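You operate a simulated robot arm through the tools that you are given. There is no shell and no other tool.

You run a simulated robot arm. Do the job below in one go: nothing can be reset, and whatever is moved stays where it is left.

TASK
Move the blue bottle aside, dust the patch under it and put the bottle back.
Fine: use the white duster and put it back. Set down upright: blue bottle. What is to be rubbed or washed off counts as gone when no trace of it is left.

It is judged by the outcome, as a careful person would: the job done as asked, and still so three seconds after it is handed in. It fails if anything else is knocked over, pushed out of place, dropped, spilled or broken.

THE ROBOT
A 7-joint arm with a fingered hand, fixed in place. Base frame: the origin is at the foot of the arm, x ahead of it, y to its left, z up; the work surface is at about z = 820. Units: mm, rad, N and s.
Its first joint turns from -2.007 to 2.007 rad. Payload 5 kg.
The tool frame sits at the grasp point between the pads (the TCP): z along the fingers, y along the line on which they close. The tips reach 32 mm beyond it. Largest opening 160 mm; the body of the gripper starts 89 mm behind the TCP. The gripper is a hand of 4 fingers: y runs from the thumb to the fingers, the wrist lies at [0, 0, -267] in the tool frame, and closing takes about 1.5 s.
Orientation is that of the tool frame in the base frame, as [roll, pitch, yaw] about the fixed x, y, z axes, in that order (R = Rz(yaw) Ry(pitch) Rx(roll)). With the fingers straight down and closing along the base's y, the tool's x points along the base's -x, its y along +y and its z along -z.

THE INTERFACE
- The arm moves only by the tool play_rows. Its argument "plan" is a list of rows, each a list of 3 entries, a list of its own where there are three numbers: the turn, a rotation vector about the tool's x, y, z in rad, then the shift along the tool's x, y, z in mm, then the gripper command, from -1 (fully open) to 1 (shut), values between in proportion. In form: [[[wx, wy, wz], [dx, dy, dz], gripper], ...]. A call has 1 to 20 rows; each row is the pose to reach, as a shift and turn from the pose commanded when the call began, along the tool's axes at that moment. A row lasts 0.2 s, in which the tool goes at most 50 mm and 0.15 rad; a call with a longer step from one row to the next is refused whole, and so is a gripper value outside its range. A pose out of reach is approached as far as the arm can. The call stops where the force on the tool passes 40 N (or 10 N more than at its start, if that is more) or the arm is blocked; 0.2 s more then pass. Each finger travels about 45 mm/s and halts on what it meets, pressing with about 29 N; the grip force reading is that of the motor and also rises with nothing between the fingers. The clock runs only during rows and for 0.2 s after the last one: add rows that repeat a pose to give the fingers time. It gives the time, the measured TCP pose, the force on the tool (base axes), the opening and the grip force at its end, in the units of the frame above (readings bear some noise), with the torque about the TCP (base axes, N m) and any sound that the robot's microphone picked up.
- Cameras (640 x 400 px; columns grow to the right, rows downward): "scene" is fixed at [63.8, -641.9, 1410.4]; the picture's right is [0.56, -0.83, 0.00], its down [-0.39, -0.26, -0.88] and it looks along [0.73, 0.49, -0.47] (base axes); focal length 368 px, centre (320, 200). "wrist" rides on the gripper at [80, -4, -114] in the tool frame; the picture's right is [0.05, 1.00, 0.00], its down [-0.82, 0.04, -0.58] and it looks along [-0.58, 0.03, 0.82] (tool axes); focal length 265 px, centre (320, 200). There is no depth. A picture from a camera that has moved, and an enlarged one, comes with that camera's place and axes in the base frame and with its lens. The place of the scene camera against the robot may be out by one fixed shift of up to 25 mm in any direction.
- grab_frame(camera): a new picture of that camera. The clock stands still meanwhile.
- raise_lower(by): slides the trunk up (or, below 0, down) by that many mm; the arm rides with it, the base frame stays. It gives what a move gives, with no picture.
- hand_shape(shape): the hand has 4 fingers and takes this shape, open, in about a second: jaw (thumb against the fingers, like two jaws); tri (thumb and two fingers); tip (a fingertip pinch); poke (one finger out to press); point (the index stretched); flat (the hand flat); cup (the hand cupped); fist (a fist). The gripper value then closes the fingers along that shape, each until it touches; the sizes above hold for jaw. It gives what a move gives, with no picture.
- close_up(camera, box): a new picture of the part [left, top, right, bottom] of that camera's present view, enlarged. The clock stands still meanwhile.
- job_done(): hands the job in; it is judged then, once.

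Nothing tells you positions but the pictures and the camera data. Unless the task says otherwise, let go and move clear before handing in.

The tools are called after ">>>" by a JSON object that holds its "name" and its "arguments". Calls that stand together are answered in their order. play_rows: Moves the arm, as the interface text tells. Its arguments: {"type":"object","properties":{"plan":{"type":"array","items":{"type":"array"}}},"required":["plan"]} The other tools are called the same way: raise_lower (by) slides the trunk up or down; hand_shape (shape) gives the hand a shape; grab_frame (camera) takes a picture; close_up (camera, box) takes an enlarged picture of a part of a camera's view; job_done () hands the job in.

At the start:

```text
clock: 0.0
tool_pos: [701.7, 226.9, 1048.5]
ee_rot: [-3.141, 0.002, 3.141]
force: [-0.3, -0.8, 0.5]
torque: [0.02, 0.01, 0.01]
grip_width: 159.6
grip_force: 0.2
shape: jaw
trunk travel left (down, up): [-600.0, 390.0]
```

scene: 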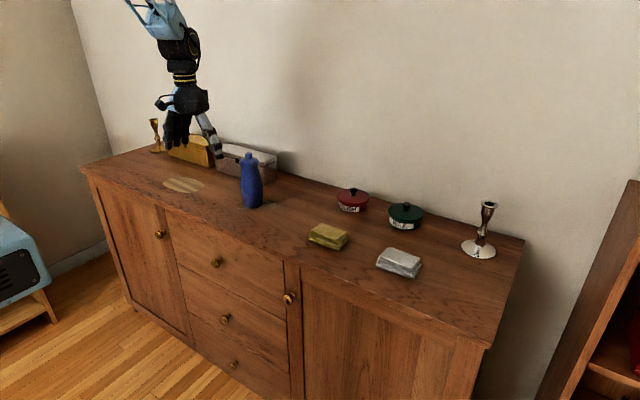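
wrist: 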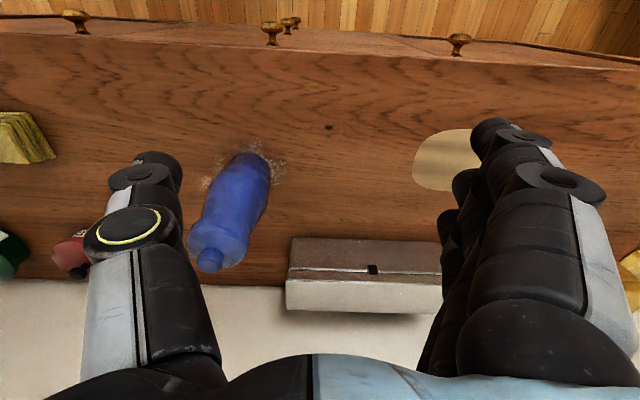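

I see the blue bottle standing in a ring of dust at about (820, 125), the white duster at about (790, -390), and a pale stain further left that isn't part of this job. I'll take enlarged pictures first to place things better.

>>> {"name": "close_up", "arguments": {"camera": "scene", "box": [200, 140, 300, 220]}}

>>> {"name": "close_up", "arguments": {"camera": "scene", "box": [290, 180, 510, 290]}}

>>> {"name": "close_up", "arguments": {"camera": "wrist", "box": [160, 110, 320, 290]}}

```text
5.00 times, centred on (250, 180) of scene
camera zoom: at [63.8, -641.9, 1410.4], right [0.56, -0.83, 0.0], down [-0.39, -0.26, -0.88], along [0.73, 0.49, -0.47], focal length 1838 px, centre (670, 300)
```

zoom: 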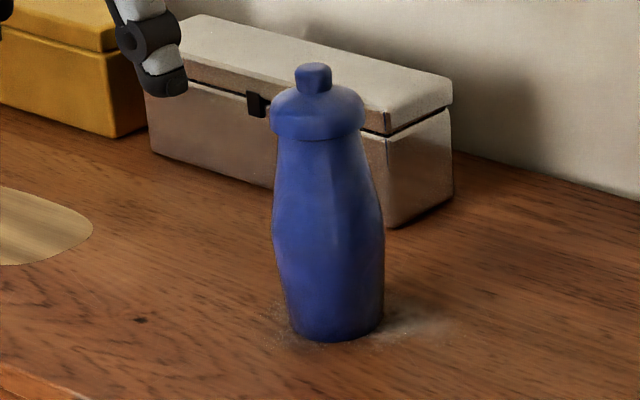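

```text
2.91 times, centred on (400, 235) of scene
camera zoom: at [63.8, -641.9, 1410.4], right [0.56, -0.83, 0.0], down [-0.39, -0.26, -0.88], along [0.73, 0.49, -0.47], focal length 1069 px, centre (87, 98)
```

zoom: 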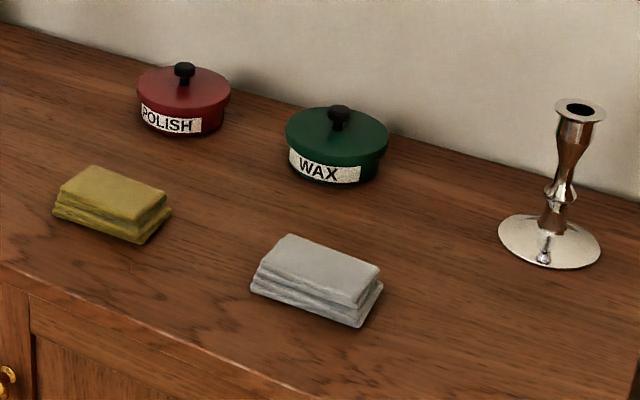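

```text
2.22 times, centred on (240, 200) of wrist
camera zoom: at [620.6, 223.5, 1161.4], right [-0.05, 1.0, 0.0], down [0.82, 0.04, 0.58], along [0.58, 0.03, -0.82], focal length 590 px, centre (498, 200)
```

zoom: 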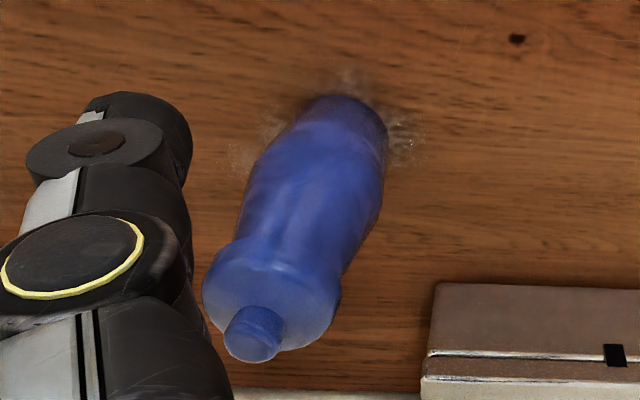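

The bottle stands upright at roughly (817, 130) and is about 178 mm tall. I'll move the open hand over it at the present height and check the alignment.

>>> {"name": "play_rows", "arguments": {"plan": [[[0, 0, 0], [-29, -24, 0], -1], [[0, 0, 0], [-58, -48, 0], -1], [[0, 0, 0], [-87, -72, 0], -1], [[0, 0, 0], [-115, -97, 0], -1], [[0, 0, 0], [-115, -97, 0], -1], [[0, 0, 0], [-115, -97, 0], -1]]}}

>>> {"name": "grab_frame", "arguments": {"camera": "wrist"}}

>>> {"name": "close_up", "arguments": {"camera": "scene", "box": [160, 60, 340, 220]}}

```text
clock: 1.4
tool_pos: [818.2, 128.8, 1047.6]
ee_rot: [3.141, -0.001, 3.14]
force: [-0.3, 0.5, 1.1]
torque: [-0.01, 0.02, 0.01]
grip_width: 159.8
grip_force: 0.0
shape: jaw
trunk travel left (down, up): [-600.0, 390.0]
```

```text
taken
camera wrist: at [737.2, 125.6, 1160.9], right [-0.05, 1.0, 0.0], down [0.82, 0.04, 0.58], along [0.58, 0.03, -0.82], focal length 265 px, centre (320, 200)
```

wrist: 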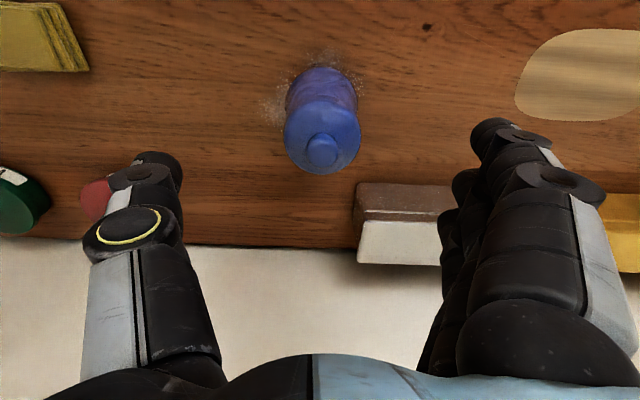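

```text
2.50 times, centred on (250, 140) of scene
camera zoom: at [63.8, -641.9, 1410.4], right [0.56, -0.83, 0.0], down [-0.39, -0.26, -0.88], along [0.73, 0.49, -0.47], focal length 919 px, centre (495, 350)
```

zoom: 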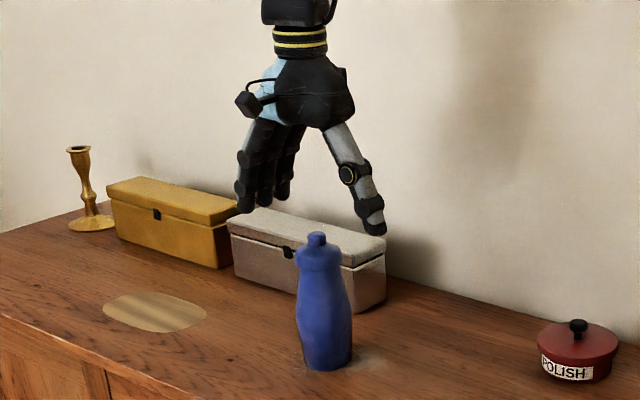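

The hand is centred over the bottle, within a couple of mm. I'll go straight down to about z 925, below the shoulder, and close.

>>> {"name": "play_rows", "arguments": {"plan": [[[0, 0, 0], [2, 1, 30], -1], [[0, 0, 0], [2, 1, 60], -1], [[0, 0, 0], [2, 1, 90], -1], [[0, 0, 0], [2, 1, 110], -1], [[0, 0, 0], [2, 1, 122], -1], [[0, 0, 0], [2, 1, 122], -1]]}}

>>> {"name": "close_up", "arguments": {"camera": "scene", "box": [160, 60, 340, 220]}}

>>> {"name": "grab_frame", "arguments": {"camera": "wrist"}}

```text
clock: 2.8
tool_pos: [814.3, 131.7, 924.5]
ee_rot: [-3.141, -0.002, 3.141]
force: [0.1, 0.1, 0.2]
torque: [0.01, 0.0, -0.01]
grip_width: 159.9
grip_force: 0.1
shape: jaw
trunk travel left (down, up): [-600.0, 390.0]
```

```text
2.50 times, centred on (250, 140) of scene
camera zoom: at [63.8, -641.9, 1410.4], right [0.56, -0.83, 0.0], down [-0.39, -0.26, -0.88], along [0.73, 0.49, -0.47], focal length 919 px, centre (495, 350)
```

zoom: 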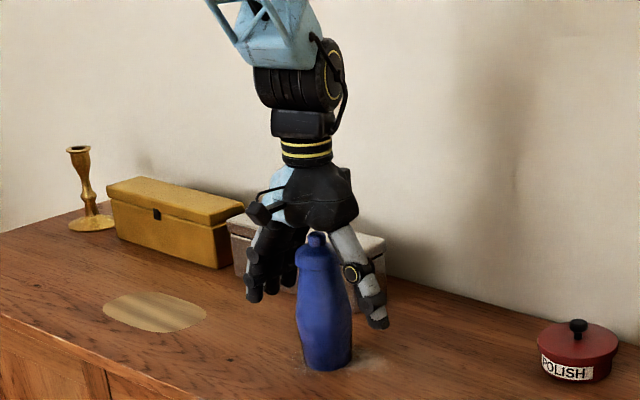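

```text
taken
camera wrist: at [734.0, 128.0, 1038.6], right [-0.05, 1.0, 0.0], down [0.82, 0.04, 0.58], along [0.58, 0.03, -0.82], focal length 265 px, centre (320, 200)
```

wrist: 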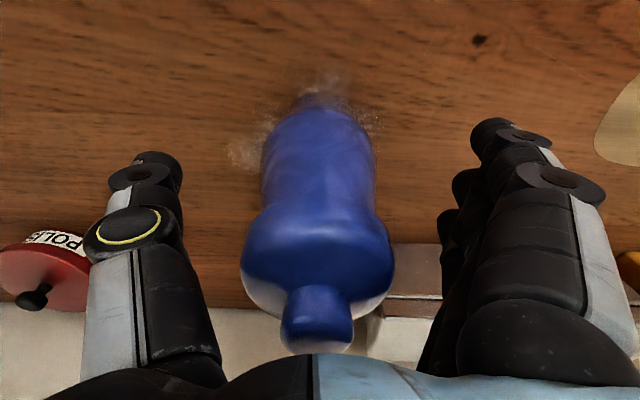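

The thumb and fingers sit on either side of the bottle with the palm just clear of the cap. I'll close now.

>>> {"name": "play_rows", "arguments": {"plan": [[[0, 0, 0], [0, 0, 0], 0], [[0, 0, 0], [0, 0, 0], 0.3], [[0, 0, 0], [0, 0, 0], 0.6], [[0, 0, 0], [0, 0, 0], 1], [[0, 0, 0], [0, 0, 0], 1], [[0, 0, 0], [0, 0, 0], 1], [[0, 0, 0], [0, 0, 0], 1], [[0, 0, 0], [0, 0, 0], 1], [[0, 0, 0], [0, 0, 0], 1], [[0, 0, 0], [0, 0, 0], 1]]}}

>>> {"name": "grab_frame", "arguments": {"camera": "wrist"}}

>>> {"name": "close_up", "arguments": {"camera": "scene", "box": [160, 60, 340, 220]}}

```text
clock: 5.0
tool_pos: [815.0, 131.0, 924.4]
ee_rot: [-3.14, 0.002, 3.141]
force: [0.4, 0.2, -0.4]
torque: [0.01, 0.02, 0.0]
grip_width: 52.8
grip_force: 29.8
shape: jaw
trunk travel left (down, up): [-600.0, 390.0]
```

```text
taken
camera wrist: at [733.9, 128.1, 1038.7], right [-0.05, 1.0, 0.0], down [0.82, 0.04, 0.58], along [0.58, 0.03, -0.82], focal length 265 px, centre (320, 200)
```

wrist: 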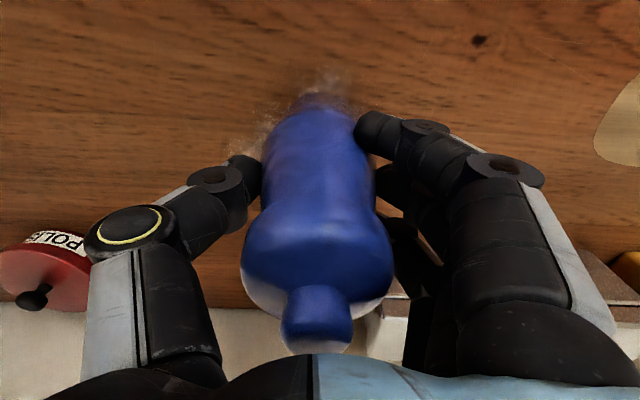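

```text
2.50 times, centred on (250, 140) of scene
camera zoom: at [63.8, -641.9, 1410.4], right [0.56, -0.83, 0.0], down [-0.39, -0.26, -0.88], along [0.73, 0.49, -0.47], focal length 919 px, centre (495, 350)
```

zoom: 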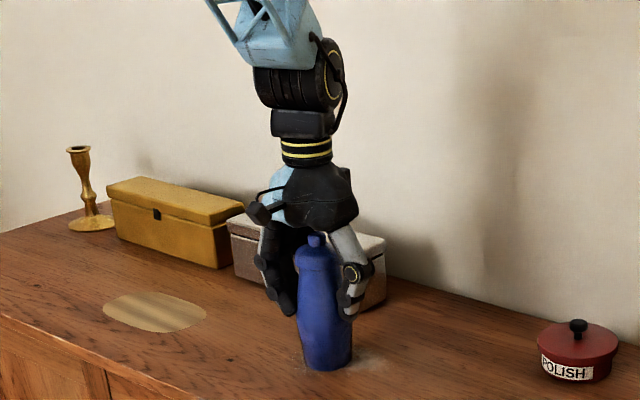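

The bottle is gripped at 53 mm width, undisturbed. I'll lift it about 60 mm and look.

>>> {"name": "play_rows", "arguments": {"plan": [[[0, 0, 0], [0, 0, -5], 1], [[0, 0, 0], [0, 0, -15], 1], [[0, 0, 0], [0, 0, -30], 1], [[0, 0, 0], [0, 0, -45], 1], [[0, 0, 0], [0, 0, -60], 1], [[0, 0, 0], [0, 0, -60], 1]]}}

>>> {"name": "close_up", "arguments": {"camera": "scene", "box": [160, 60, 340, 220]}}

>>> {"name": "grab_frame", "arguments": {"camera": "wrist"}}

```text
clock: 6.4
tool_pos: [814.1, 130.3, 986.6]
ee_rot: [3.14, -0.001, -3.141]
force: [0.0, -0.3, -2.8]
torque: [0.01, 0.06, -0.02]
grip_width: 52.8
grip_force: 28.6
shape: jaw
trunk travel left (down, up): [-600.0, 390.0]
```

```text
2.50 times, centred on (250, 140) of scene
camera zoom: at [63.8, -641.9, 1410.4], right [0.56, -0.83, 0.0], down [-0.39, -0.26, -0.88], along [0.73, 0.49, -0.47], focal length 919 px, centre (495, 350)
```

zoom: 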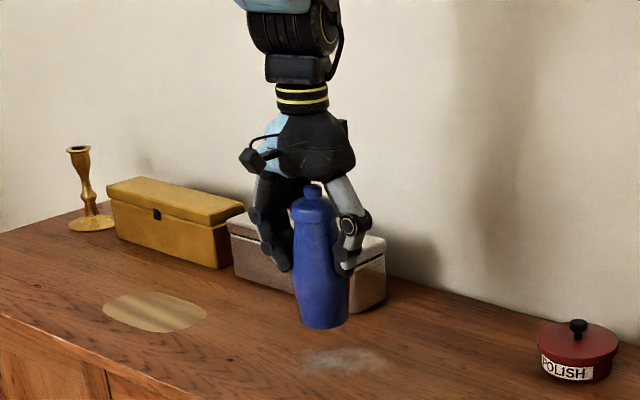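

```text
taken
camera wrist: at [733.9, 127.2, 1099.9], right [-0.05, 1.0, 0.0], down [0.82, 0.04, 0.58], along [0.58, 0.03, -0.82], focal length 265 px, centre (320, 200)
```

wrist: 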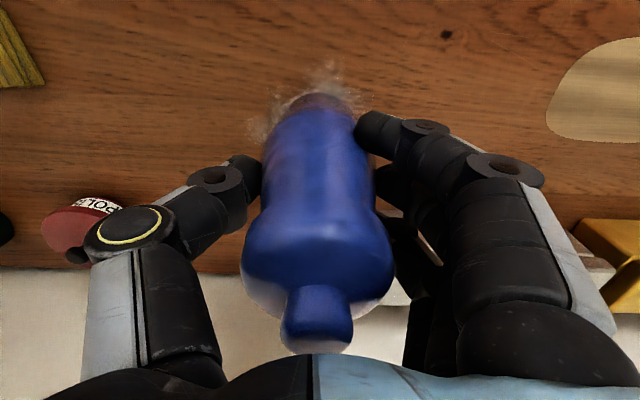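

The bottle hangs straight and the dust patch below is showing. I'll carry it about 183 mm to the left, short of the pale patch, and set it down at the same height it was picked up from.

>>> {"name": "play_rows", "arguments": {"plan": [[[0, 0, 0], [0, 20, 0], 1], [[0, 0, 0], [0, 50, 0], 1], [[0, 0, 0], [0, 80, 0], 1], [[0, 0, 0], [0, 110, 0], 1], [[0, 0, 0], [0, 140, 0], 1], [[0, 0, 0], [0, 165, 0], 1], [[0, 0, 0], [0, 183, 0], 1], [[0, 0, 0], [0, 183, 0], 1], [[0, 0, 0], [0, 183, 15], 1], [[0, 0, 0], [0, 183, 30], 1], [[0, 0, 0], [0, 183, 45], 1], [[0, 0, 0], [0, 183, 52], 1], [[0, 0, 0], [0, 183, 56], 1], [[0, 0, 0], [0, 183, 59], 1], [[0, 0, 0], [0, 183, 59], 1]]}}

>>> {"name": "close_up", "arguments": {"camera": "scene", "box": [120, 60, 300, 220]}}

>>> {"name": "grab_frame", "arguments": {"camera": "wrist"}}

```text
clock: 9.6
tool_pos: [814.0, 312.8, 926.8]
ee_rot: [3.142, 0.0, 3.141]
force: [0.3, -0.2, -3.9]
torque: [-0.02, 0.0, 0.02]
grip_width: 52.9
grip_force: 28.9
shape: jaw
trunk travel left (down, up): [-600.0, 390.0]
```

```text
2.50 times, centred on (210, 140) of scene
camera zoom: at [63.8, -641.9, 1410.4], right [0.56, -0.83, 0.0], down [-0.39, -0.26, -0.88], along [0.73, 0.49, -0.47], focal length 919 px, centre (595, 350)
```

zoom: 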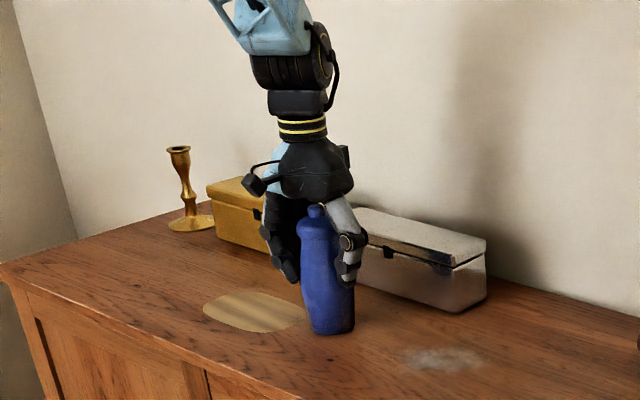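

```text
taken
camera wrist: at [733.5, 310.5, 1040.0], right [-0.05, 1.0, 0.0], down [0.82, 0.04, 0.58], along [0.58, 0.03, -0.82], focal length 265 px, centre (320, 200)
```

wrist: 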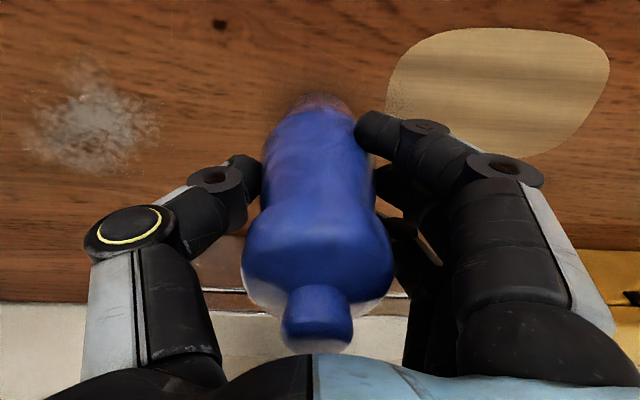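

The bottle is still just off the surface by a millimetre or so. I'll ease down a bit more, then open.

>>> {"name": "play_rows", "arguments": {"plan": [[[0, 0, 0], [0, 0, 1], 1], [[0, 0, 0], [0, 0, 2], 1], [[0, 0, 0], [0, 0, 2], 1]]}}

```text
clock: 10.4
tool_pos: [815.6, 313.2, 924.8]
ee_rot: [3.141, 0.0, 3.141]
force: [-2.6, -0.8, 2.7]
torque: [-0.04, 0.02, 0.04]
grip_width: 52.9
grip_force: 28.9
shape: jaw
trunk travel left (down, up): [-600.0, 390.0]
```

The force now shows the table carrying the bottle, so I'll open the hand in place.

>>> {"name": "play_rows", "arguments": {"plan": [[[0, 0, 0], [0, 0, 0], 0.3], [[0, 0, 0], [0, 0, 0], 0.1], [[0, 0, 0], [0, 0, 0], -0.2], [[0, 0, 0], [0, 0, 0], -0.5], [[0, 0, 0], [0, 0, 0], -1], [[0, 0, 0], [0, 0, 0], -1], [[0, 0, 0], [0, 0, 0], -1], [[0, 0, 0], [0, 0, 0], -1], [[0, 0, 0], [0, 0, 0], -1], [[0, 0, 0], [0, 0, 0], -1]]}}

>>> {"name": "grab_frame", "arguments": {"camera": "wrist"}}

>>> {"name": "close_up", "arguments": {"camera": "scene", "box": [120, 60, 300, 220]}}

```text
clock: 12.6
tool_pos: [814.6, 312.9, 924.7]
ee_rot: [3.141, -0.001, 3.141]
force: [0.4, -0.4, 0.6]
torque: [0.02, -0.01, 0.01]
grip_width: 159.8
grip_force: 0.1
shape: jaw
trunk travel left (down, up): [-600.0, 390.0]
```

```text
taken
camera wrist: at [733.6, 310.6, 1038.1], right [-0.05, 1.0, 0.0], down [0.82, 0.04, 0.58], along [0.58, 0.03, -0.82], focal length 265 px, centre (320, 200)
```

wrist: 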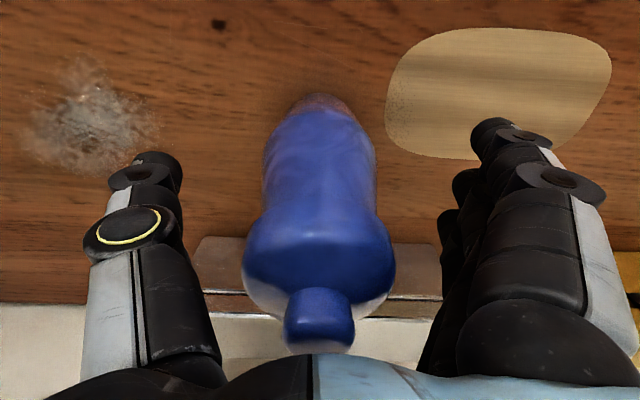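

```text
2.50 times, centred on (210, 140) of scene
camera zoom: at [63.8, -641.9, 1410.4], right [0.56, -0.83, 0.0], down [-0.39, -0.26, -0.88], along [0.73, 0.49, -0.47], focal length 919 px, centre (595, 350)
```

zoom: 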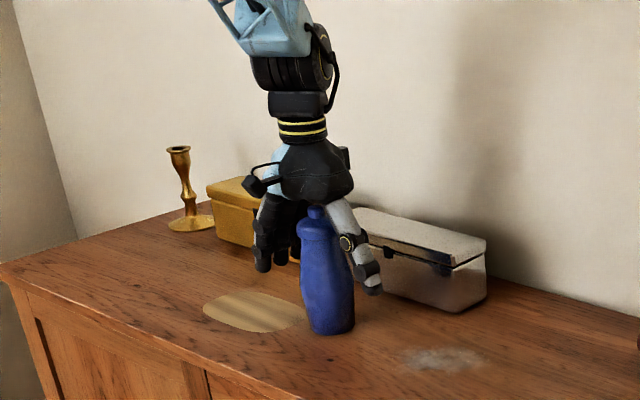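

The bottle stands upright on its own at about (815, 313). I'll rise clear and go over toward the white duster.

>>> {"name": "play_rows", "arguments": {"plan": [[[0, 0, 0], [0, 0, -30], -1], [[0, 0, 0], [0, 0, -70], -1], [[0, 0, 0], [0, 0, -110], -1], [[0, 0, 0], [0, 0, -150], -1], [[0, 0, 0], [10, -40, -150], -1], [[0, 0, 0], [20, -85, -150], -1], [[0, 0, 0], [30, -130, -150], -1], [[0, 0, 0], [40, -175, -150], -1], [[0, 0, 0], [45, -220, -150], -1], [[0, 0, 0], [50, -265, -150], -1], [[0, 0, 0], [55, -310, -150], -1], [[0, 0, 0], [60, -355, -150], -1], [[0, 0, 0], [65, -400, -150], -1], [[0, 0, 0], [70, -445, -150], -1], [[0, 0, 0], [75, -490, -150], -1], [[0, 0, 0], [80, -535, -150], -1], [[0, 0, 0], [85, -580, -150], -1], [[0, 0, 0], [85, -625, -150], -1], [[0, 0, 0], [85, -665, -150], -1], [[0, 0, 0], [85, -700, -150], -1]]}}

>>> {"name": "grab_frame", "arguments": {"camera": "wrist"}}

>>> {"name": "grab_frame", "arguments": {"camera": "scene"}}

```text
clock: 16.8
tool_pos: [727.2, -388.4, 1074.8]
ee_rot: [-3.141, 0.001, 3.14]
force: [-0.4, -0.8, -0.3]
torque: [0.03, -0.01, 0.02]
grip_width: 159.9
grip_force: 0.0
shape: jaw
trunk travel left (down, up): [-600.0, 390.0]
```

```text
taken
camera wrist: at [647.3, -391.4, 1188.9], right [-0.05, 1.0, 0.0], down [0.82, 0.04, 0.58], along [0.58, 0.03, -0.82], focal length 265 px, centre (320, 200)
```

wrist: 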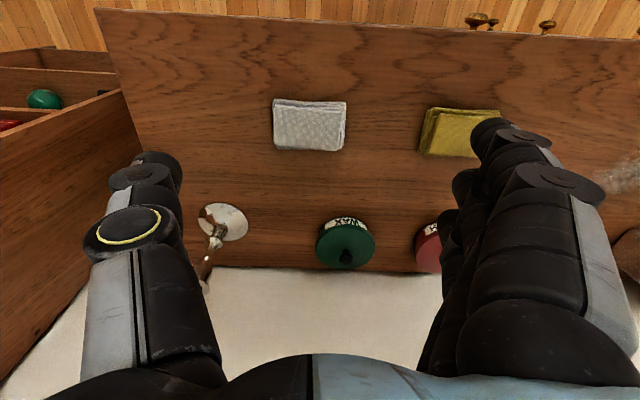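

```text
taken
```

scene: 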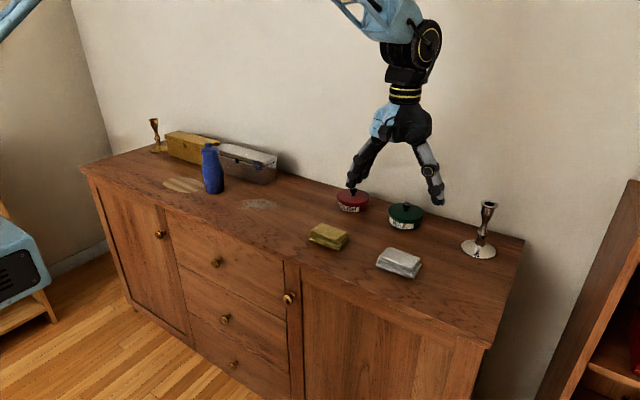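

>>> {"name": "close_up", "arguments": {"camera": "wrist", "box": [240, 70, 400, 170]}}

>>> {"name": "close_up", "arguments": {"camera": "scene", "box": [360, 230, 440, 290]}}

```text
4.00 times, centred on (320, 120) of wrist
camera zoom: at [647.3, -391.4, 1188.9], right [-0.05, 1.0, 0.0], down [0.82, 0.04, 0.58], along [0.58, 0.03, -0.82], focal length 1062 px, centre (320, 520)
```

zoom: 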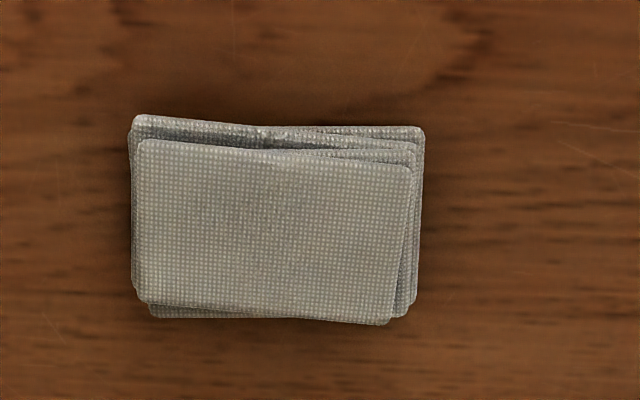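

```text
6.67 times, centred on (400, 260) of scene
camera zoom: at [63.8, -641.9, 1410.4], right [0.56, -0.83, 0.0], down [-0.39, -0.26, -0.88], along [0.73, 0.49, -0.47], focal length 2450 px, centre (-213, -200)
```

zoom: 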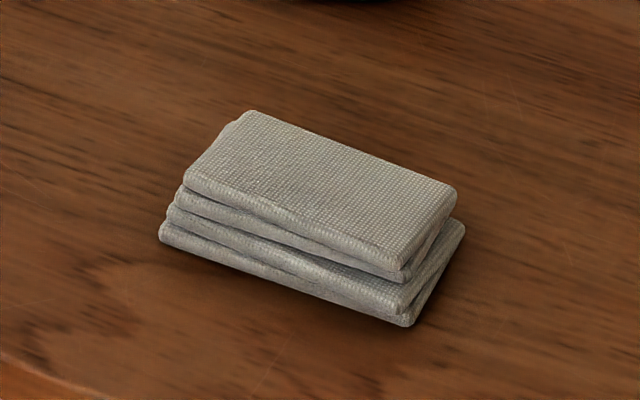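

The white duster is a folded stack lying square to the base axes, about 100 (y) × 65 (x) × 25 mm, centred near (774, -400). I'll turn the hand 90° so it closes across the short side, centre it above, and narrow the opening somewhat.

>>> {"name": "play_rows", "arguments": {"plan": [[[0, 0, 0.14], [-5, -1, 0], -1], [[0, 0, 0.28], [-10, -2, 0], -1], [[0, 0, 0.42], [-15, -3, 0], -1], [[0, 0, 0.56], [-20, -4, 0], -1], [[0, 0, 0.7], [-25, -5, 0], -1], [[0, 0, 0.84], [-30, -6, 0], -1], [[0, 0, 0.98], [-35, -7, 0], -0.8], [[0, 0, 1.12], [-40, -8, 0], -0.6], [[0, 0, 1.26], [-45, -9, 0], -0.4], [[0, 0, 1.4], [-47, -10, 0], -0.4], [[0, 0, 1.5], [-47, -11.5, 0], -0.4], [[0, 0, 1.5708], [-47, -11.5, 0], -0.4], [[0, 0, 1.5708], [-47, -11.5, 0], -0.4]]}}

>>> {"name": "grab_frame", "arguments": {"camera": "wrist"}}

>>> {"name": "grab_frame", "arguments": {"camera": "scene"}}

```text
clock: 19.6
tool_pos: [776.1, -397.8, 1074.4]
ee_rot: [-3.141, 0.0, 1.568]
force: [0.4, 0.1, -0.1]
torque: [0.0, 0.02, -0.01]
grip_width: 112.1
grip_force: 0.1
shape: jaw
trunk travel left (down, up): [-600.0, 390.0]
```

```text
taken
camera wrist: at [771.8, -316.5, 1188.1], right [1.0, 0.05, 0.0], down [0.04, -0.82, 0.58], along [0.03, -0.58, -0.82], focal length 265 px, centre (320, 200)
```

wrist: 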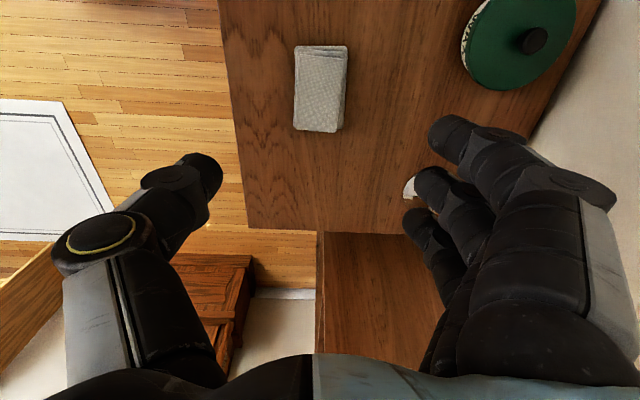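

```text
taken
```

scene: 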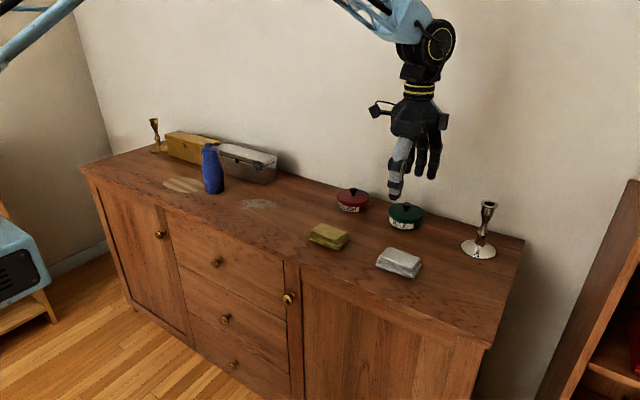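

The hand is centred over the duster at (775, -397). I'll descend to just above it, then look.

>>> {"name": "play_rows", "arguments": {"plan": [[[0, 0, 0], [0, 0, 40], -0.4], [[0, 0, 0], [0, 0, 80], -0.4], [[0, 0, 0], [0, 0, 120], -0.4], [[0, 0, 0], [0, 0, 155], -0.4], [[0, 0, 0], [0, 0, 180], -0.4], [[0, 0, 0], [0, 0, 195], -0.4], [[0, 0, 0], [0, 0, 205], -0.4], [[0, 0, 0], [0, 0, 205], -0.4]]}}

>>> {"name": "grab_frame", "arguments": {"camera": "wrist"}}

>>> {"name": "close_up", "arguments": {"camera": "scene", "box": [340, 180, 460, 300]}}

```text
clock: 21.4
tool_pos: [776.4, -397.6, 870.6]
ee_rot: [3.142, -0.001, 1.572]
force: [-0.2, 0.2, -0.1]
torque: [-0.02, -0.04, 0.04]
grip_width: 112.4
grip_force: 0.1
shape: jaw
trunk travel left (down, up): [-600.0, 390.0]
```

```text
taken
camera wrist: at [771.8, -316.3, 983.4], right [1.0, 0.05, 0.0], down [0.04, -0.82, 0.58], along [0.03, -0.58, -0.82], focal length 265 px, centre (320, 200)
```

wrist: 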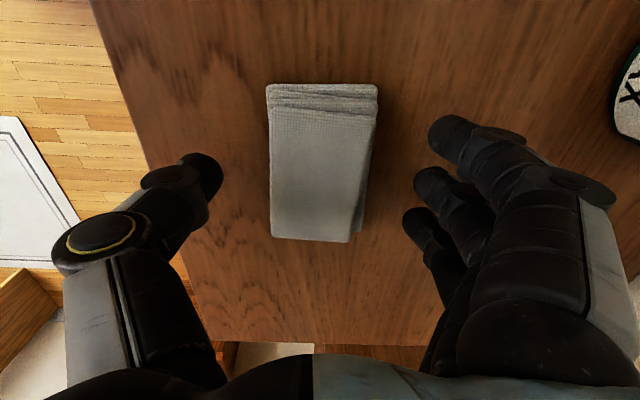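

```text
3.33 times, centred on (400, 240) of scene
camera zoom: at [63.8, -641.9, 1410.4], right [0.56, -0.83, 0.0], down [-0.39, -0.26, -0.88], along [0.73, 0.49, -0.47], focal length 1225 px, centre (53, 67)
```

zoom: 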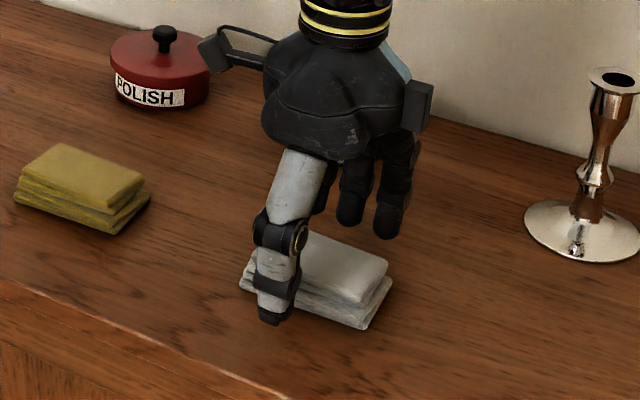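

The duster sits between the thumb and three fingers. I'll go down until the tips are a few mm above the surface, then close on its long sides.

>>> {"name": "play_rows", "arguments": {"plan": [[[0, 0, 0], [3, 0, 6], -0.4], [[0, 0, 0], [3, 0, 10], -0.4], [[0, 0, 0], [3, 0, 13], -0.4], [[0, 0, 0], [3, 0, 13], -0.4], [[0, 0, 0], [3, 0, 13], -0.1], [[0, 0, 0], [3, 0, 13], 0.1], [[0, 0, 0], [3, 0, 13], 0.3], [[0, 0, 0], [3, 0, 13], 0.5], [[0, 0, 0], [3, 0, 13], 0.5], [[0, 0, 0], [3, 0, 13], 0.5], [[0, 0, 0], [3, 0, 13], 0.5]]}}

>>> {"name": "grab_frame", "arguments": {"camera": "wrist"}}

>>> {"name": "close_up", "arguments": {"camera": "scene", "box": [340, 180, 460, 300]}}

```text
clock: 23.8
tool_pos: [776.9, -395.3, 856.7]
ee_rot: [3.14, 0.0, 1.57]
force: [-0.1, 0.1, -0.3]
torque: [0.01, 0.01, 0.0]
grip_width: 56.0
grip_force: 28.8
shape: jaw
trunk travel left (down, up): [-600.0, 390.0]
```

```text
taken
camera wrist: at [772.1, -313.7, 970.2], right [1.0, 0.05, 0.0], down [0.04, -0.82, 0.58], along [0.03, -0.58, -0.82], focal length 265 px, centre (320, 200)
```

wrist: 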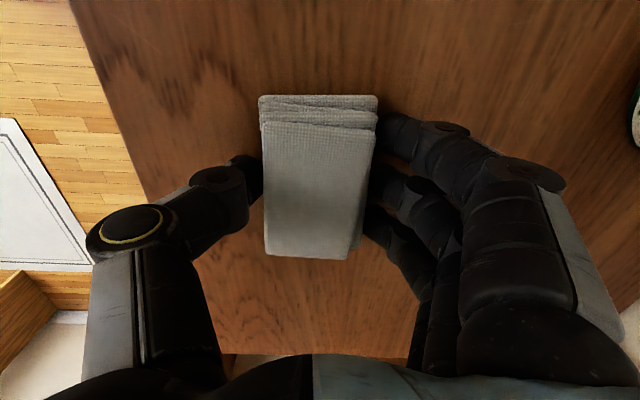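

```text
3.33 times, centred on (400, 240) of scene
camera zoom: at [63.8, -641.9, 1410.4], right [0.56, -0.83, 0.0], down [-0.39, -0.26, -0.88], along [0.73, 0.49, -0.47], focal length 1225 px, centre (53, 67)
```

zoom: 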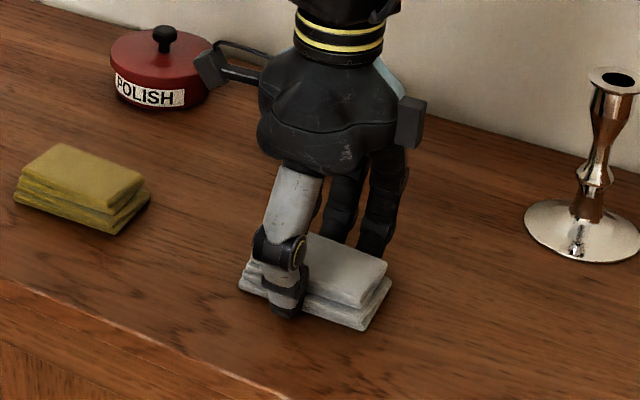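

The duster is gripped at 56 mm. I'll lift it gently and check that it stays level.

>>> {"name": "play_rows", "arguments": {"plan": [[[0, 0, 0], [0, 0, -5], 0.5], [[0, 0, 0], [0, 0, -15], 0.5], [[0, 0, 0], [0, 0, -30], 0.5], [[0, 0, 0], [0, 0, -50], 0.5], [[0, 0, 0], [0, 0, -70], 0.5], [[0, 0, 0], [0, 0, -80], 0.5], [[0, 0, 0], [0, 0, -80], 0.5]]}}

>>> {"name": "grab_frame", "arguments": {"camera": "wrist"}}

>>> {"name": "close_up", "arguments": {"camera": "scene", "box": [340, 160, 460, 280]}}

```text
clock: 25.4
tool_pos: [776.4, -395.0, 937.2]
ee_rot: [-3.141, 0.002, 1.569]
force: [0.5, 0.6, -0.2]
torque: [-0.02, 0.02, -0.02]
grip_width: 56.0
grip_force: 28.5
shape: jaw
trunk travel left (down, up): [-600.0, 390.0]
```

```text
taken
camera wrist: at [771.9, -313.7, 1050.5], right [1.0, 0.05, 0.0], down [0.04, -0.82, 0.58], along [0.03, -0.58, -0.82], focal length 265 px, centre (320, 200)
```

wrist: 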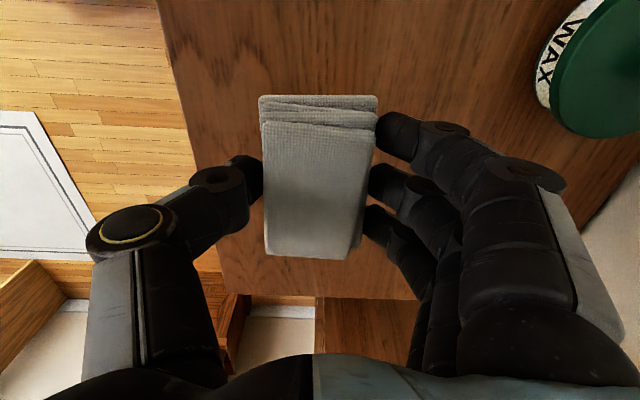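

```text
3.33 times, centred on (400, 220) of scene
camera zoom: at [63.8, -641.9, 1410.4], right [0.56, -0.83, 0.0], down [-0.39, -0.26, -0.88], along [0.73, 0.49, -0.47], focal length 1225 px, centre (53, 133)
```

zoom: 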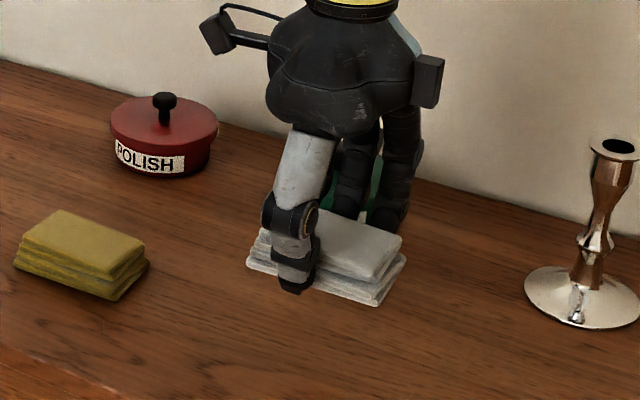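

The duster is held level. I'll carry it over the yellow duster's height to just above the dust patch near (820, 120).

>>> {"name": "play_rows", "arguments": {"plan": [[[0, 0, 0], [30, 2, 0], 0.5], [[0, 0, 0], [75, 6, 0], 0.5], [[0, 0, 0], [120, 10, 0], 0.5], [[0, 0, 0], [165, 14, 0], 0.5], [[0, 0, 0], [210, 18, 0], 0.5], [[0, 0, 0], [255, 22, 0], 0.5], [[0, 0, 0], [300, 26, 0], 0.5], [[0, 0, 0], [345, 30, 0], 0.5], [[0, 0, 0], [390, 34, 0], 0.5], [[0, 0, 0], [435, 38, 0], 0.5], [[0, 0, 0], [475, 42, 0], 0.5], [[0, 0, 0], [505, 44, 0], 0.5], [[0, 0, 0], [515, 44, 0], 0.5], [[0, 0, 0], [515, 44, 30], 0.5], [[0, 0, 0], [515, 44, 55], 0.5], [[0, 0, 0], [515, 44, 65], 0.5], [[0, 0, 0], [515, 44, 65], 0.5]]}}

>>> {"name": "grab_frame", "arguments": {"camera": "wrist"}}

>>> {"name": "close_up", "arguments": {"camera": "scene", "box": [170, 70, 350, 230]}}

```text
clock: 29.0
tool_pos: [818.8, 121.9, 871.5]
ee_rot: [-3.14, 0.0, 1.57]
force: [-0.5, -0.2, -1.1]
torque: [0.01, 0.02, -0.03]
grip_width: 55.7
grip_force: 29.1
shape: jaw
trunk travel left (down, up): [-600.0, 390.0]
```

```text
taken
camera wrist: at [814.9, 202.3, 985.9], right [1.0, 0.05, 0.0], down [0.04, -0.82, 0.58], along [0.03, -0.58, -0.82], focal length 265 px, centre (320, 200)
```

wrist: 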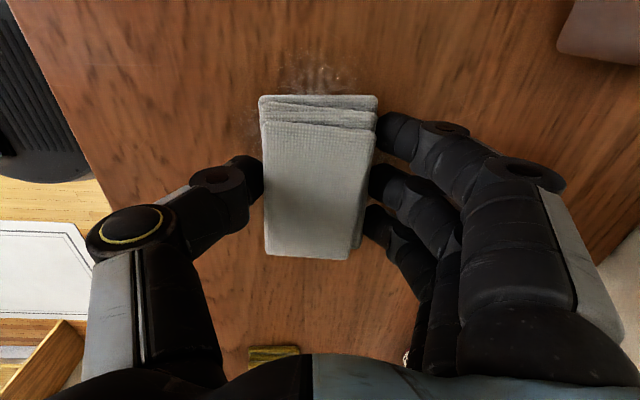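

```text
2.50 times, centred on (260, 150) of scene
camera zoom: at [63.8, -641.9, 1410.4], right [0.56, -0.83, 0.0], down [-0.39, -0.26, -0.88], along [0.73, 0.49, -0.47], focal length 919 px, centre (470, 325)
```

zoom: 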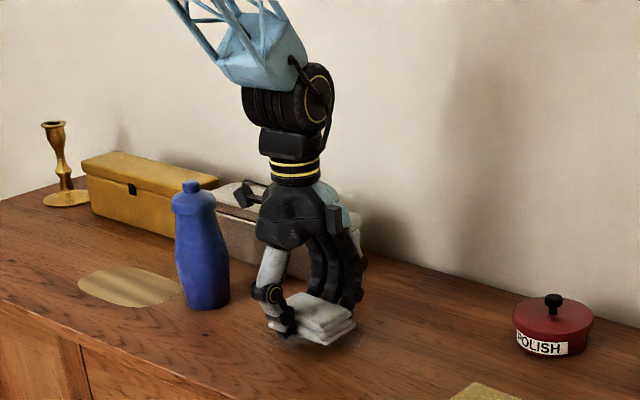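

The duster is about 14 mm above the dust, with the bottle well clear on the left. I'll lower it until I feel light contact.

>>> {"name": "play_rows", "arguments": {"plan": [[[0, 0, 0], [0, 0, 6], 0.5], [[0, 0, 0], [0, 0, 11], 0.5], [[0, 0, 0], [0, 0, 14], 0.5], [[0, 0, 0], [0, 0, 16], 0.5], [[0, 0, 0], [0, 0, 16], 0.5]]}}

```text
clock: 30.2
tool_pos: [819.9, 119.8, 855.6]
ee_rot: [3.142, 0.0, 1.57]
force: [-0.2, 1.0, 2.8]
torque: [0.02, 0.02, -0.01]
grip_width: 56.0
grip_force: 28.9
shape: jaw
trunk travel left (down, up): [-600.0, 390.0]
```

There is light contact at about 3 N. I'll rub over the patch in a raster while pressing slightly and keeping the hand clear of the bottle.

>>> {"name": "play_rows", "arguments": {"plan": [[[0, 0, 0], [0, 0, 1], 0.5], [[0, 0, 0], [0, -15, 1], 0.5], [[0, 0, 0], [0, -28, 1], 0.5], [[0, 0, 0], [-11, -28, 1], 0.5], [[0, 0, 0], [-22, -28, 1], 0.5], [[0, 0, 0], [-22, -10, 1], 0.5], [[0, 0, 0], [-22, 10, 1], 0.5], [[0, 0, 0], [-22, 30, 1], 0.5], [[0, 0, 0], [-5, 30, 1], 0.5], [[0, 0, 0], [10, 30, 1], 0.5], [[0, 0, 0], [20, 30, 1], 0.5], [[0, 0, 0], [20, 10, 1], 0.5], [[0, 0, 0], [20, -10, 1], 0.5], [[0, 0, 0], [20, -28, 1], 0.5], [[0, 0, 0], [0, -28, 1], 0.5], [[0, 0, 0], [0, -10, 1], 0.5], [[0, 0, 0], [0, 10, 1], 0.5], [[0, 0, 0], [0, 30, 1], 0.5], [[0, 0, 0], [0, 10, 1], 0.5], [[0, 0, 0], [0, 0, 1], 0.5]]}}

>>> {"name": "grab_frame", "arguments": {"camera": "wrist"}}

>>> {"name": "close_up", "arguments": {"camera": "scene", "box": [170, 70, 350, 230]}}

```text
clock: 34.4
tool_pos: [819.8, 119.6, 856.4]
ee_rot: [-3.141, 0.0, 1.571]
force: [2.5, -1.1, 5.0]
torque: [0.02, -0.16, 0.04]
grip_width: 56.5
grip_force: 28.9
shape: jaw
trunk travel left (down, up): [-600.0, 390.0]
```

```text
taken
camera wrist: at [815.6, 201.6, 969.1], right [1.0, 0.05, 0.0], down [0.04, -0.82, 0.58], along [0.03, -0.58, -0.82], focal length 265 px, centre (320, 200)
```

wrist: 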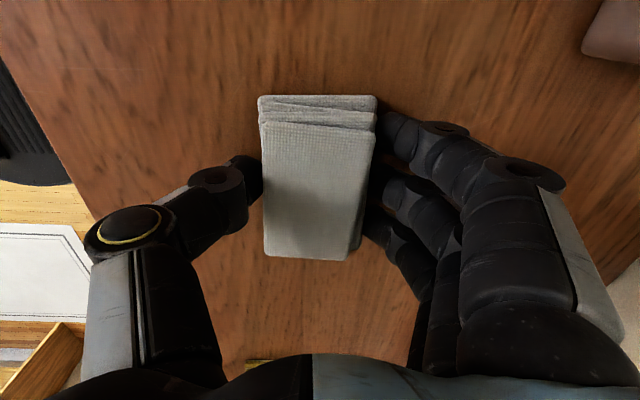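

```text
2.50 times, centred on (260, 150) of scene
camera zoom: at [63.8, -641.9, 1410.4], right [0.56, -0.83, 0.0], down [-0.39, -0.26, -0.88], along [0.73, 0.49, -0.47], focal length 919 px, centre (470, 325)
```

zoom: 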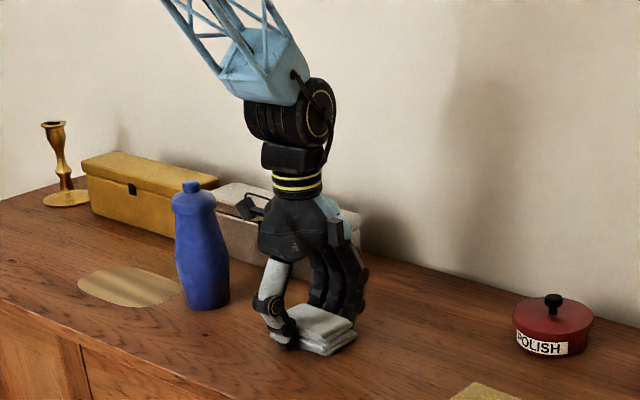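

The visible surface around the duster looks clean. I'll lift and move aside toward the right to see the whole patch.

>>> {"name": "play_rows", "arguments": {"plan": [[[0, 0, 0], [0, 0, -15], 0.5], [[0, 0, 0], [0, 0, -45], 0.5], [[0, 0, 0], [0, 0, -80], 0.5], [[0, 0, 0], [-40, 0, -100], 0.5], [[0, 0, 0], [-85, 0, -100], 0.5], [[0, 0, 0], [-130, 0, -100], 0.5], [[0, 0, 0], [-175, 0, -100], 0.5], [[0, 0, 0], [-200, 0, -100], 0.5], [[0, 0, 0], [-200, 0, -100], 0.5]]}}

>>> {"name": "close_up", "arguments": {"camera": "scene", "box": [200, 150, 320, 230]}}

>>> {"name": "grab_frame", "arguments": {"camera": "wrist"}}

```text
clock: 36.4
tool_pos: [820.2, -80.6, 954.9]
ee_rot: [3.14, 0.0, 1.571]
force: [-0.2, -0.7, -0.9]
torque: [0.0, -0.03, 0.02]
grip_width: 56.3
grip_force: 29.6
shape: jaw
trunk travel left (down, up): [-600.0, 390.0]
```

```text
5.00 times, centred on (260, 190) of scene
camera zoom: at [63.8, -641.9, 1410.4], right [0.56, -0.83, 0.0], down [-0.39, -0.26, -0.88], along [0.73, 0.49, -0.47], focal length 1838 px, centre (620, 250)
```

zoom: 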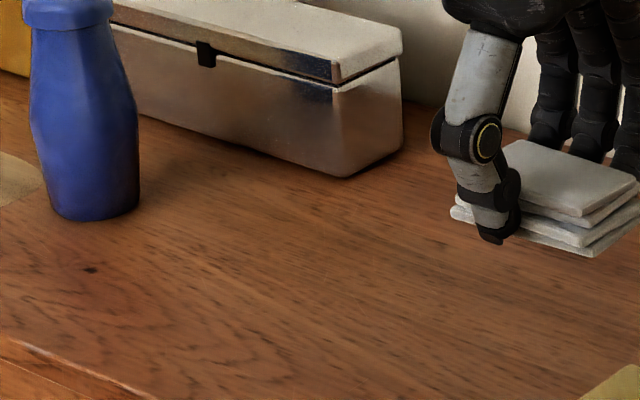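

```text
taken
camera wrist: at [814.8, 1.5, 1068.9], right [1.0, 0.05, 0.0], down [0.04, -0.82, 0.58], along [0.03, -0.58, -0.82], focal length 265 px, centre (320, 200)
```

wrist: 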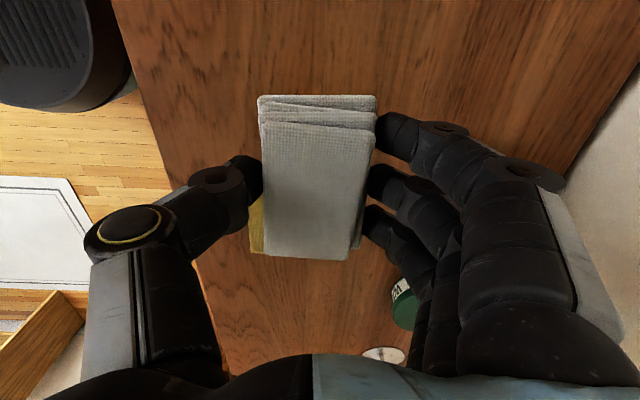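

From the scene camera the patch looks clean. I'll use the wrist camera from above for two closer looks to be sure no trace is left.

>>> {"name": "play_rows", "arguments": {"plan": [[[0, 0, 0], [40, 0, 0], 0.5], [[0, 0, 0], [80, 0, 0], 0.5], [[0, 0, 0], [115, 0, 0], 0.5], [[0, 0, 0], [130, 0, 0], 0.5], [[0, 0, 0], [130, 0, 0], 0.5]]}}

>>> {"name": "close_up", "arguments": {"camera": "wrist", "box": [180, 0, 460, 110]}}

>>> {"name": "play_rows", "arguments": {"plan": [[[0, 0, 0], [25, 0, 0], 0.5], [[0, 0, 0], [50, 0, 0], 0.5], [[0, 0, 0], [50, 0, 0], 0.5]]}}

>>> {"name": "close_up", "arguments": {"camera": "wrist", "box": [180, 0, 460, 110]}}

```text
clock: 37.6
tool_pos: [820.2, 51.1, 955.9]
ee_rot: [3.142, 0.0, 1.572]
force: [-0.3, 0.3, -0.6]
torque: [-0.02, -0.03, 0.03]
grip_width: 56.5
grip_force: 29.3
shape: jaw
trunk travel left (down, up): [-600.0, 390.0]
```

```text
2.29 times, centred on (320, 55) of wrist
camera zoom: at [815.8, 131.6, 1069.0], right [1.0, 0.05, 0.0], down [0.04, -0.82, 0.58], along [0.03, -0.58, -0.82], focal length 607 px, centre (320, 531)
```

zoom: 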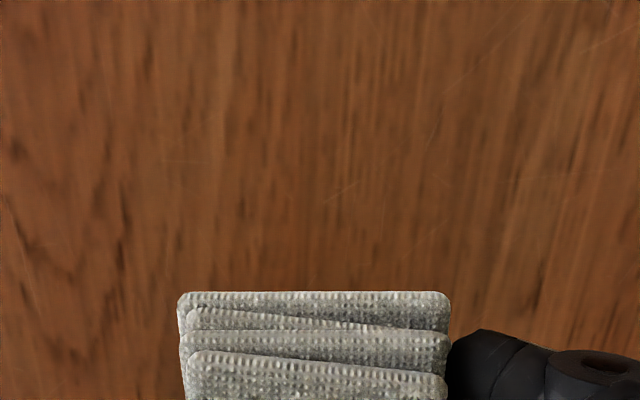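

```text
clock: 38.4
tool_pos: [818.9, 100.3, 955.9]
ee_rot: [-3.141, 0.001, 1.57]
force: [0.6, 0.2, -0.6]
torque: [0.01, 0.0, 0.01]
grip_width: 56.2
grip_force: 28.6
shape: jaw
trunk travel left (down, up): [-600.0, 390.0]
```

```text
2.29 times, centred on (320, 55) of wrist
camera zoom: at [814.6, 180.7, 1068.5], right [1.0, 0.05, 0.0], down [0.04, -0.82, 0.58], along [0.03, -0.58, -0.82], focal length 607 px, centre (320, 531)
```

zoom: 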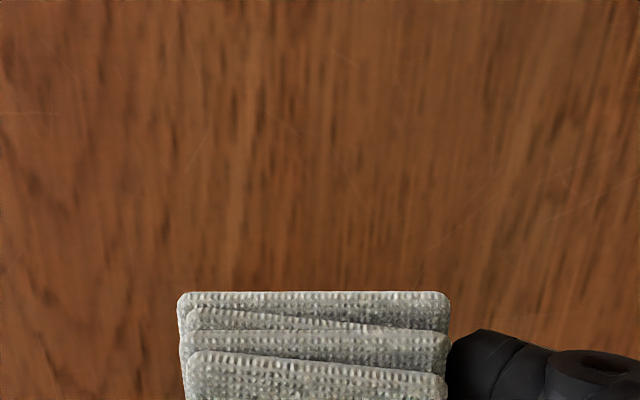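

No dust is left in either view, only faint scratches in the wood. I'll head back to the duster's place, pausing once to check the right edge of the patch.

>>> {"name": "play_rows", "arguments": {"plan": [[[0, 0, 0], [-40, 0, 0], 0.5], [[0, 0, 0], [-80, 0, 0], 0.5], [[0, 0, 0], [-100, 0, 0], 0.5], [[0, 0, 0], [-100, 0, 0], 0.5]]}}

>>> {"name": "close_up", "arguments": {"camera": "wrist", "box": [180, 0, 460, 110]}}

>>> {"name": "play_rows", "arguments": {"plan": [[[0, 0, 0], [-40, -4, 0], 0.5], [[0, 0, 0], [-85, -9, 0], 0.5], [[0, 0, 0], [-130, -14, 0], 0.5], [[0, 0, 0], [-175, -19, 0], 0.5], [[0, 0, 0], [-220, -24, 0], 0.5], [[0, 0, 0], [-265, -29, 0], 0.5], [[0, 0, 0], [-310, -34, 0], 0.5], [[0, 0, 0], [-350, -39, 0], 0.5], [[0, 0, 0], [-380, -43, 0], 0.5], [[0, 0, 0], [-395, -44, 0], 0.5], [[0, 0, 0], [-395, -44, 0], 0.5], [[0, 0, 0], [-395, -44, 35], 0.5], [[0, 0, 0], [-395, -44, 65], 0.5], [[0, 0, 0], [-395, -44, 80], 0.5], [[0, 0, 0], [-395, -44, 88], 0.5], [[0, 0, 0], [-395, -44, 88], 0.5]]}}

>>> {"name": "grab_frame", "arguments": {"camera": "wrist"}}

>>> {"name": "close_up", "arguments": {"camera": "scene", "box": [340, 180, 460, 300]}}

```text
clock: 39.4
tool_pos: [819.2, -1.1, 955.8]
ee_rot: [3.141, 0.0, 1.569]
force: [-0.2, 1.2, -0.9]
torque: [0.0, 0.02, -0.01]
grip_width: 56.5
grip_force: 29.4
shape: jaw
trunk travel left (down, up): [-600.0, 390.0]
```

```text
2.29 times, centred on (320, 55) of wrist
camera zoom: at [814.9, 80.5, 1069.2], right [1.0, 0.05, 0.0], down [0.04, -0.82, 0.58], along [0.03, -0.58, -0.82], focal length 607 px, centre (320, 531)
```

zoom: 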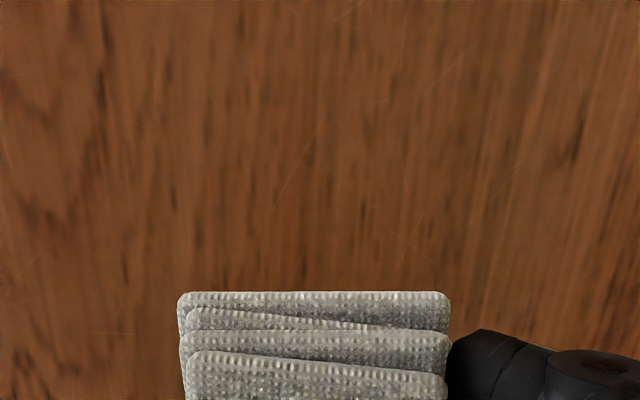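

```text
clock: 42.8
tool_pos: [776.2, -394.4, 867.6]
ee_rot: [3.141, 0.001, 1.571]
force: [0.8, -0.3, -1.8]
torque: [-0.01, -0.01, 0.01]
grip_width: 56.3
grip_force: 29.1
shape: jaw
trunk travel left (down, up): [-600.0, 390.0]
```

```text
taken
camera wrist: at [771.8, -314.0, 980.0], right [1.0, 0.05, 0.0], down [0.04, -0.82, 0.58], along [0.03, -0.58, -0.82], focal length 265 px, centre (320, 200)
```

wrist: 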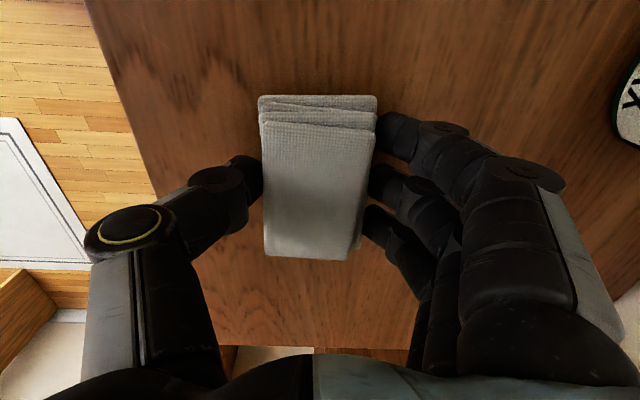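

```text
3.33 times, centred on (400, 240) of scene
camera zoom: at [63.8, -641.9, 1410.4], right [0.56, -0.83, 0.0], down [-0.39, -0.26, -0.88], along [0.73, 0.49, -0.47], focal length 1225 px, centre (53, 67)
```

zoom: 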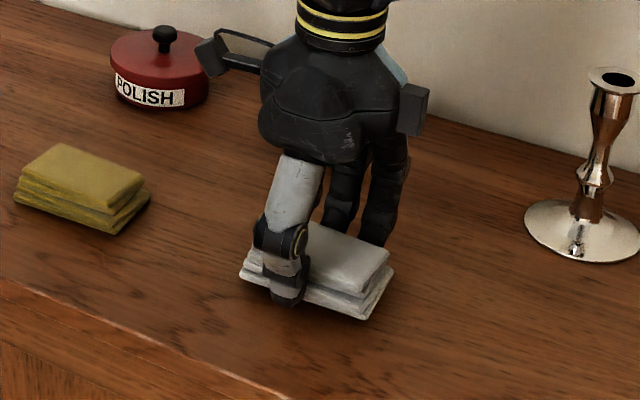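

The right edge is clean too, and the duster hangs about 10 mm over its old spot. I'll lower it to contact.

>>> {"name": "play_rows", "arguments": {"plan": [[[0, 0, 0], [0, 0, 4], 0.5], [[0, 0, 0], [0, 0, 7], 0.5], [[0, 0, 0], [0, 0, 9], 0.5], [[0, 0, 0], [0, 0, 10.5], 0.5], [[0, 0, 0], [0, 0, 10.5], 0.5]]}}

```text
clock: 44.0
tool_pos: [775.0, -395.6, 856.1]
ee_rot: [-3.141, 0.001, 1.572]
force: [-0.6, 0.1, -0.2]
torque: [-0.01, -0.03, -0.02]
grip_width: 56.2
grip_force: 29.4
shape: jaw
trunk travel left (down, up): [-600.0, 390.0]
```

>>> {"name": "play_rows", "arguments": {"plan": [[[0, 0, 0], [0, 0, 0.7], 0.5], [[0, 0, 0], [0, 0, 1.2], 0.5], [[0, 0, 0], [0, 0, 1.2], 0.5]]}}

```text
clock: 44.8
tool_pos: [774.5, -396.1, 855.6]
ee_rot: [3.14, -0.002, 1.572]
force: [1.3, 0.9, 4.7]
torque: [0.02, -0.1, 0.03]
grip_width: 56.2
grip_force: 29.3
shape: jaw
trunk travel left (down, up): [-600.0, 390.0]
```

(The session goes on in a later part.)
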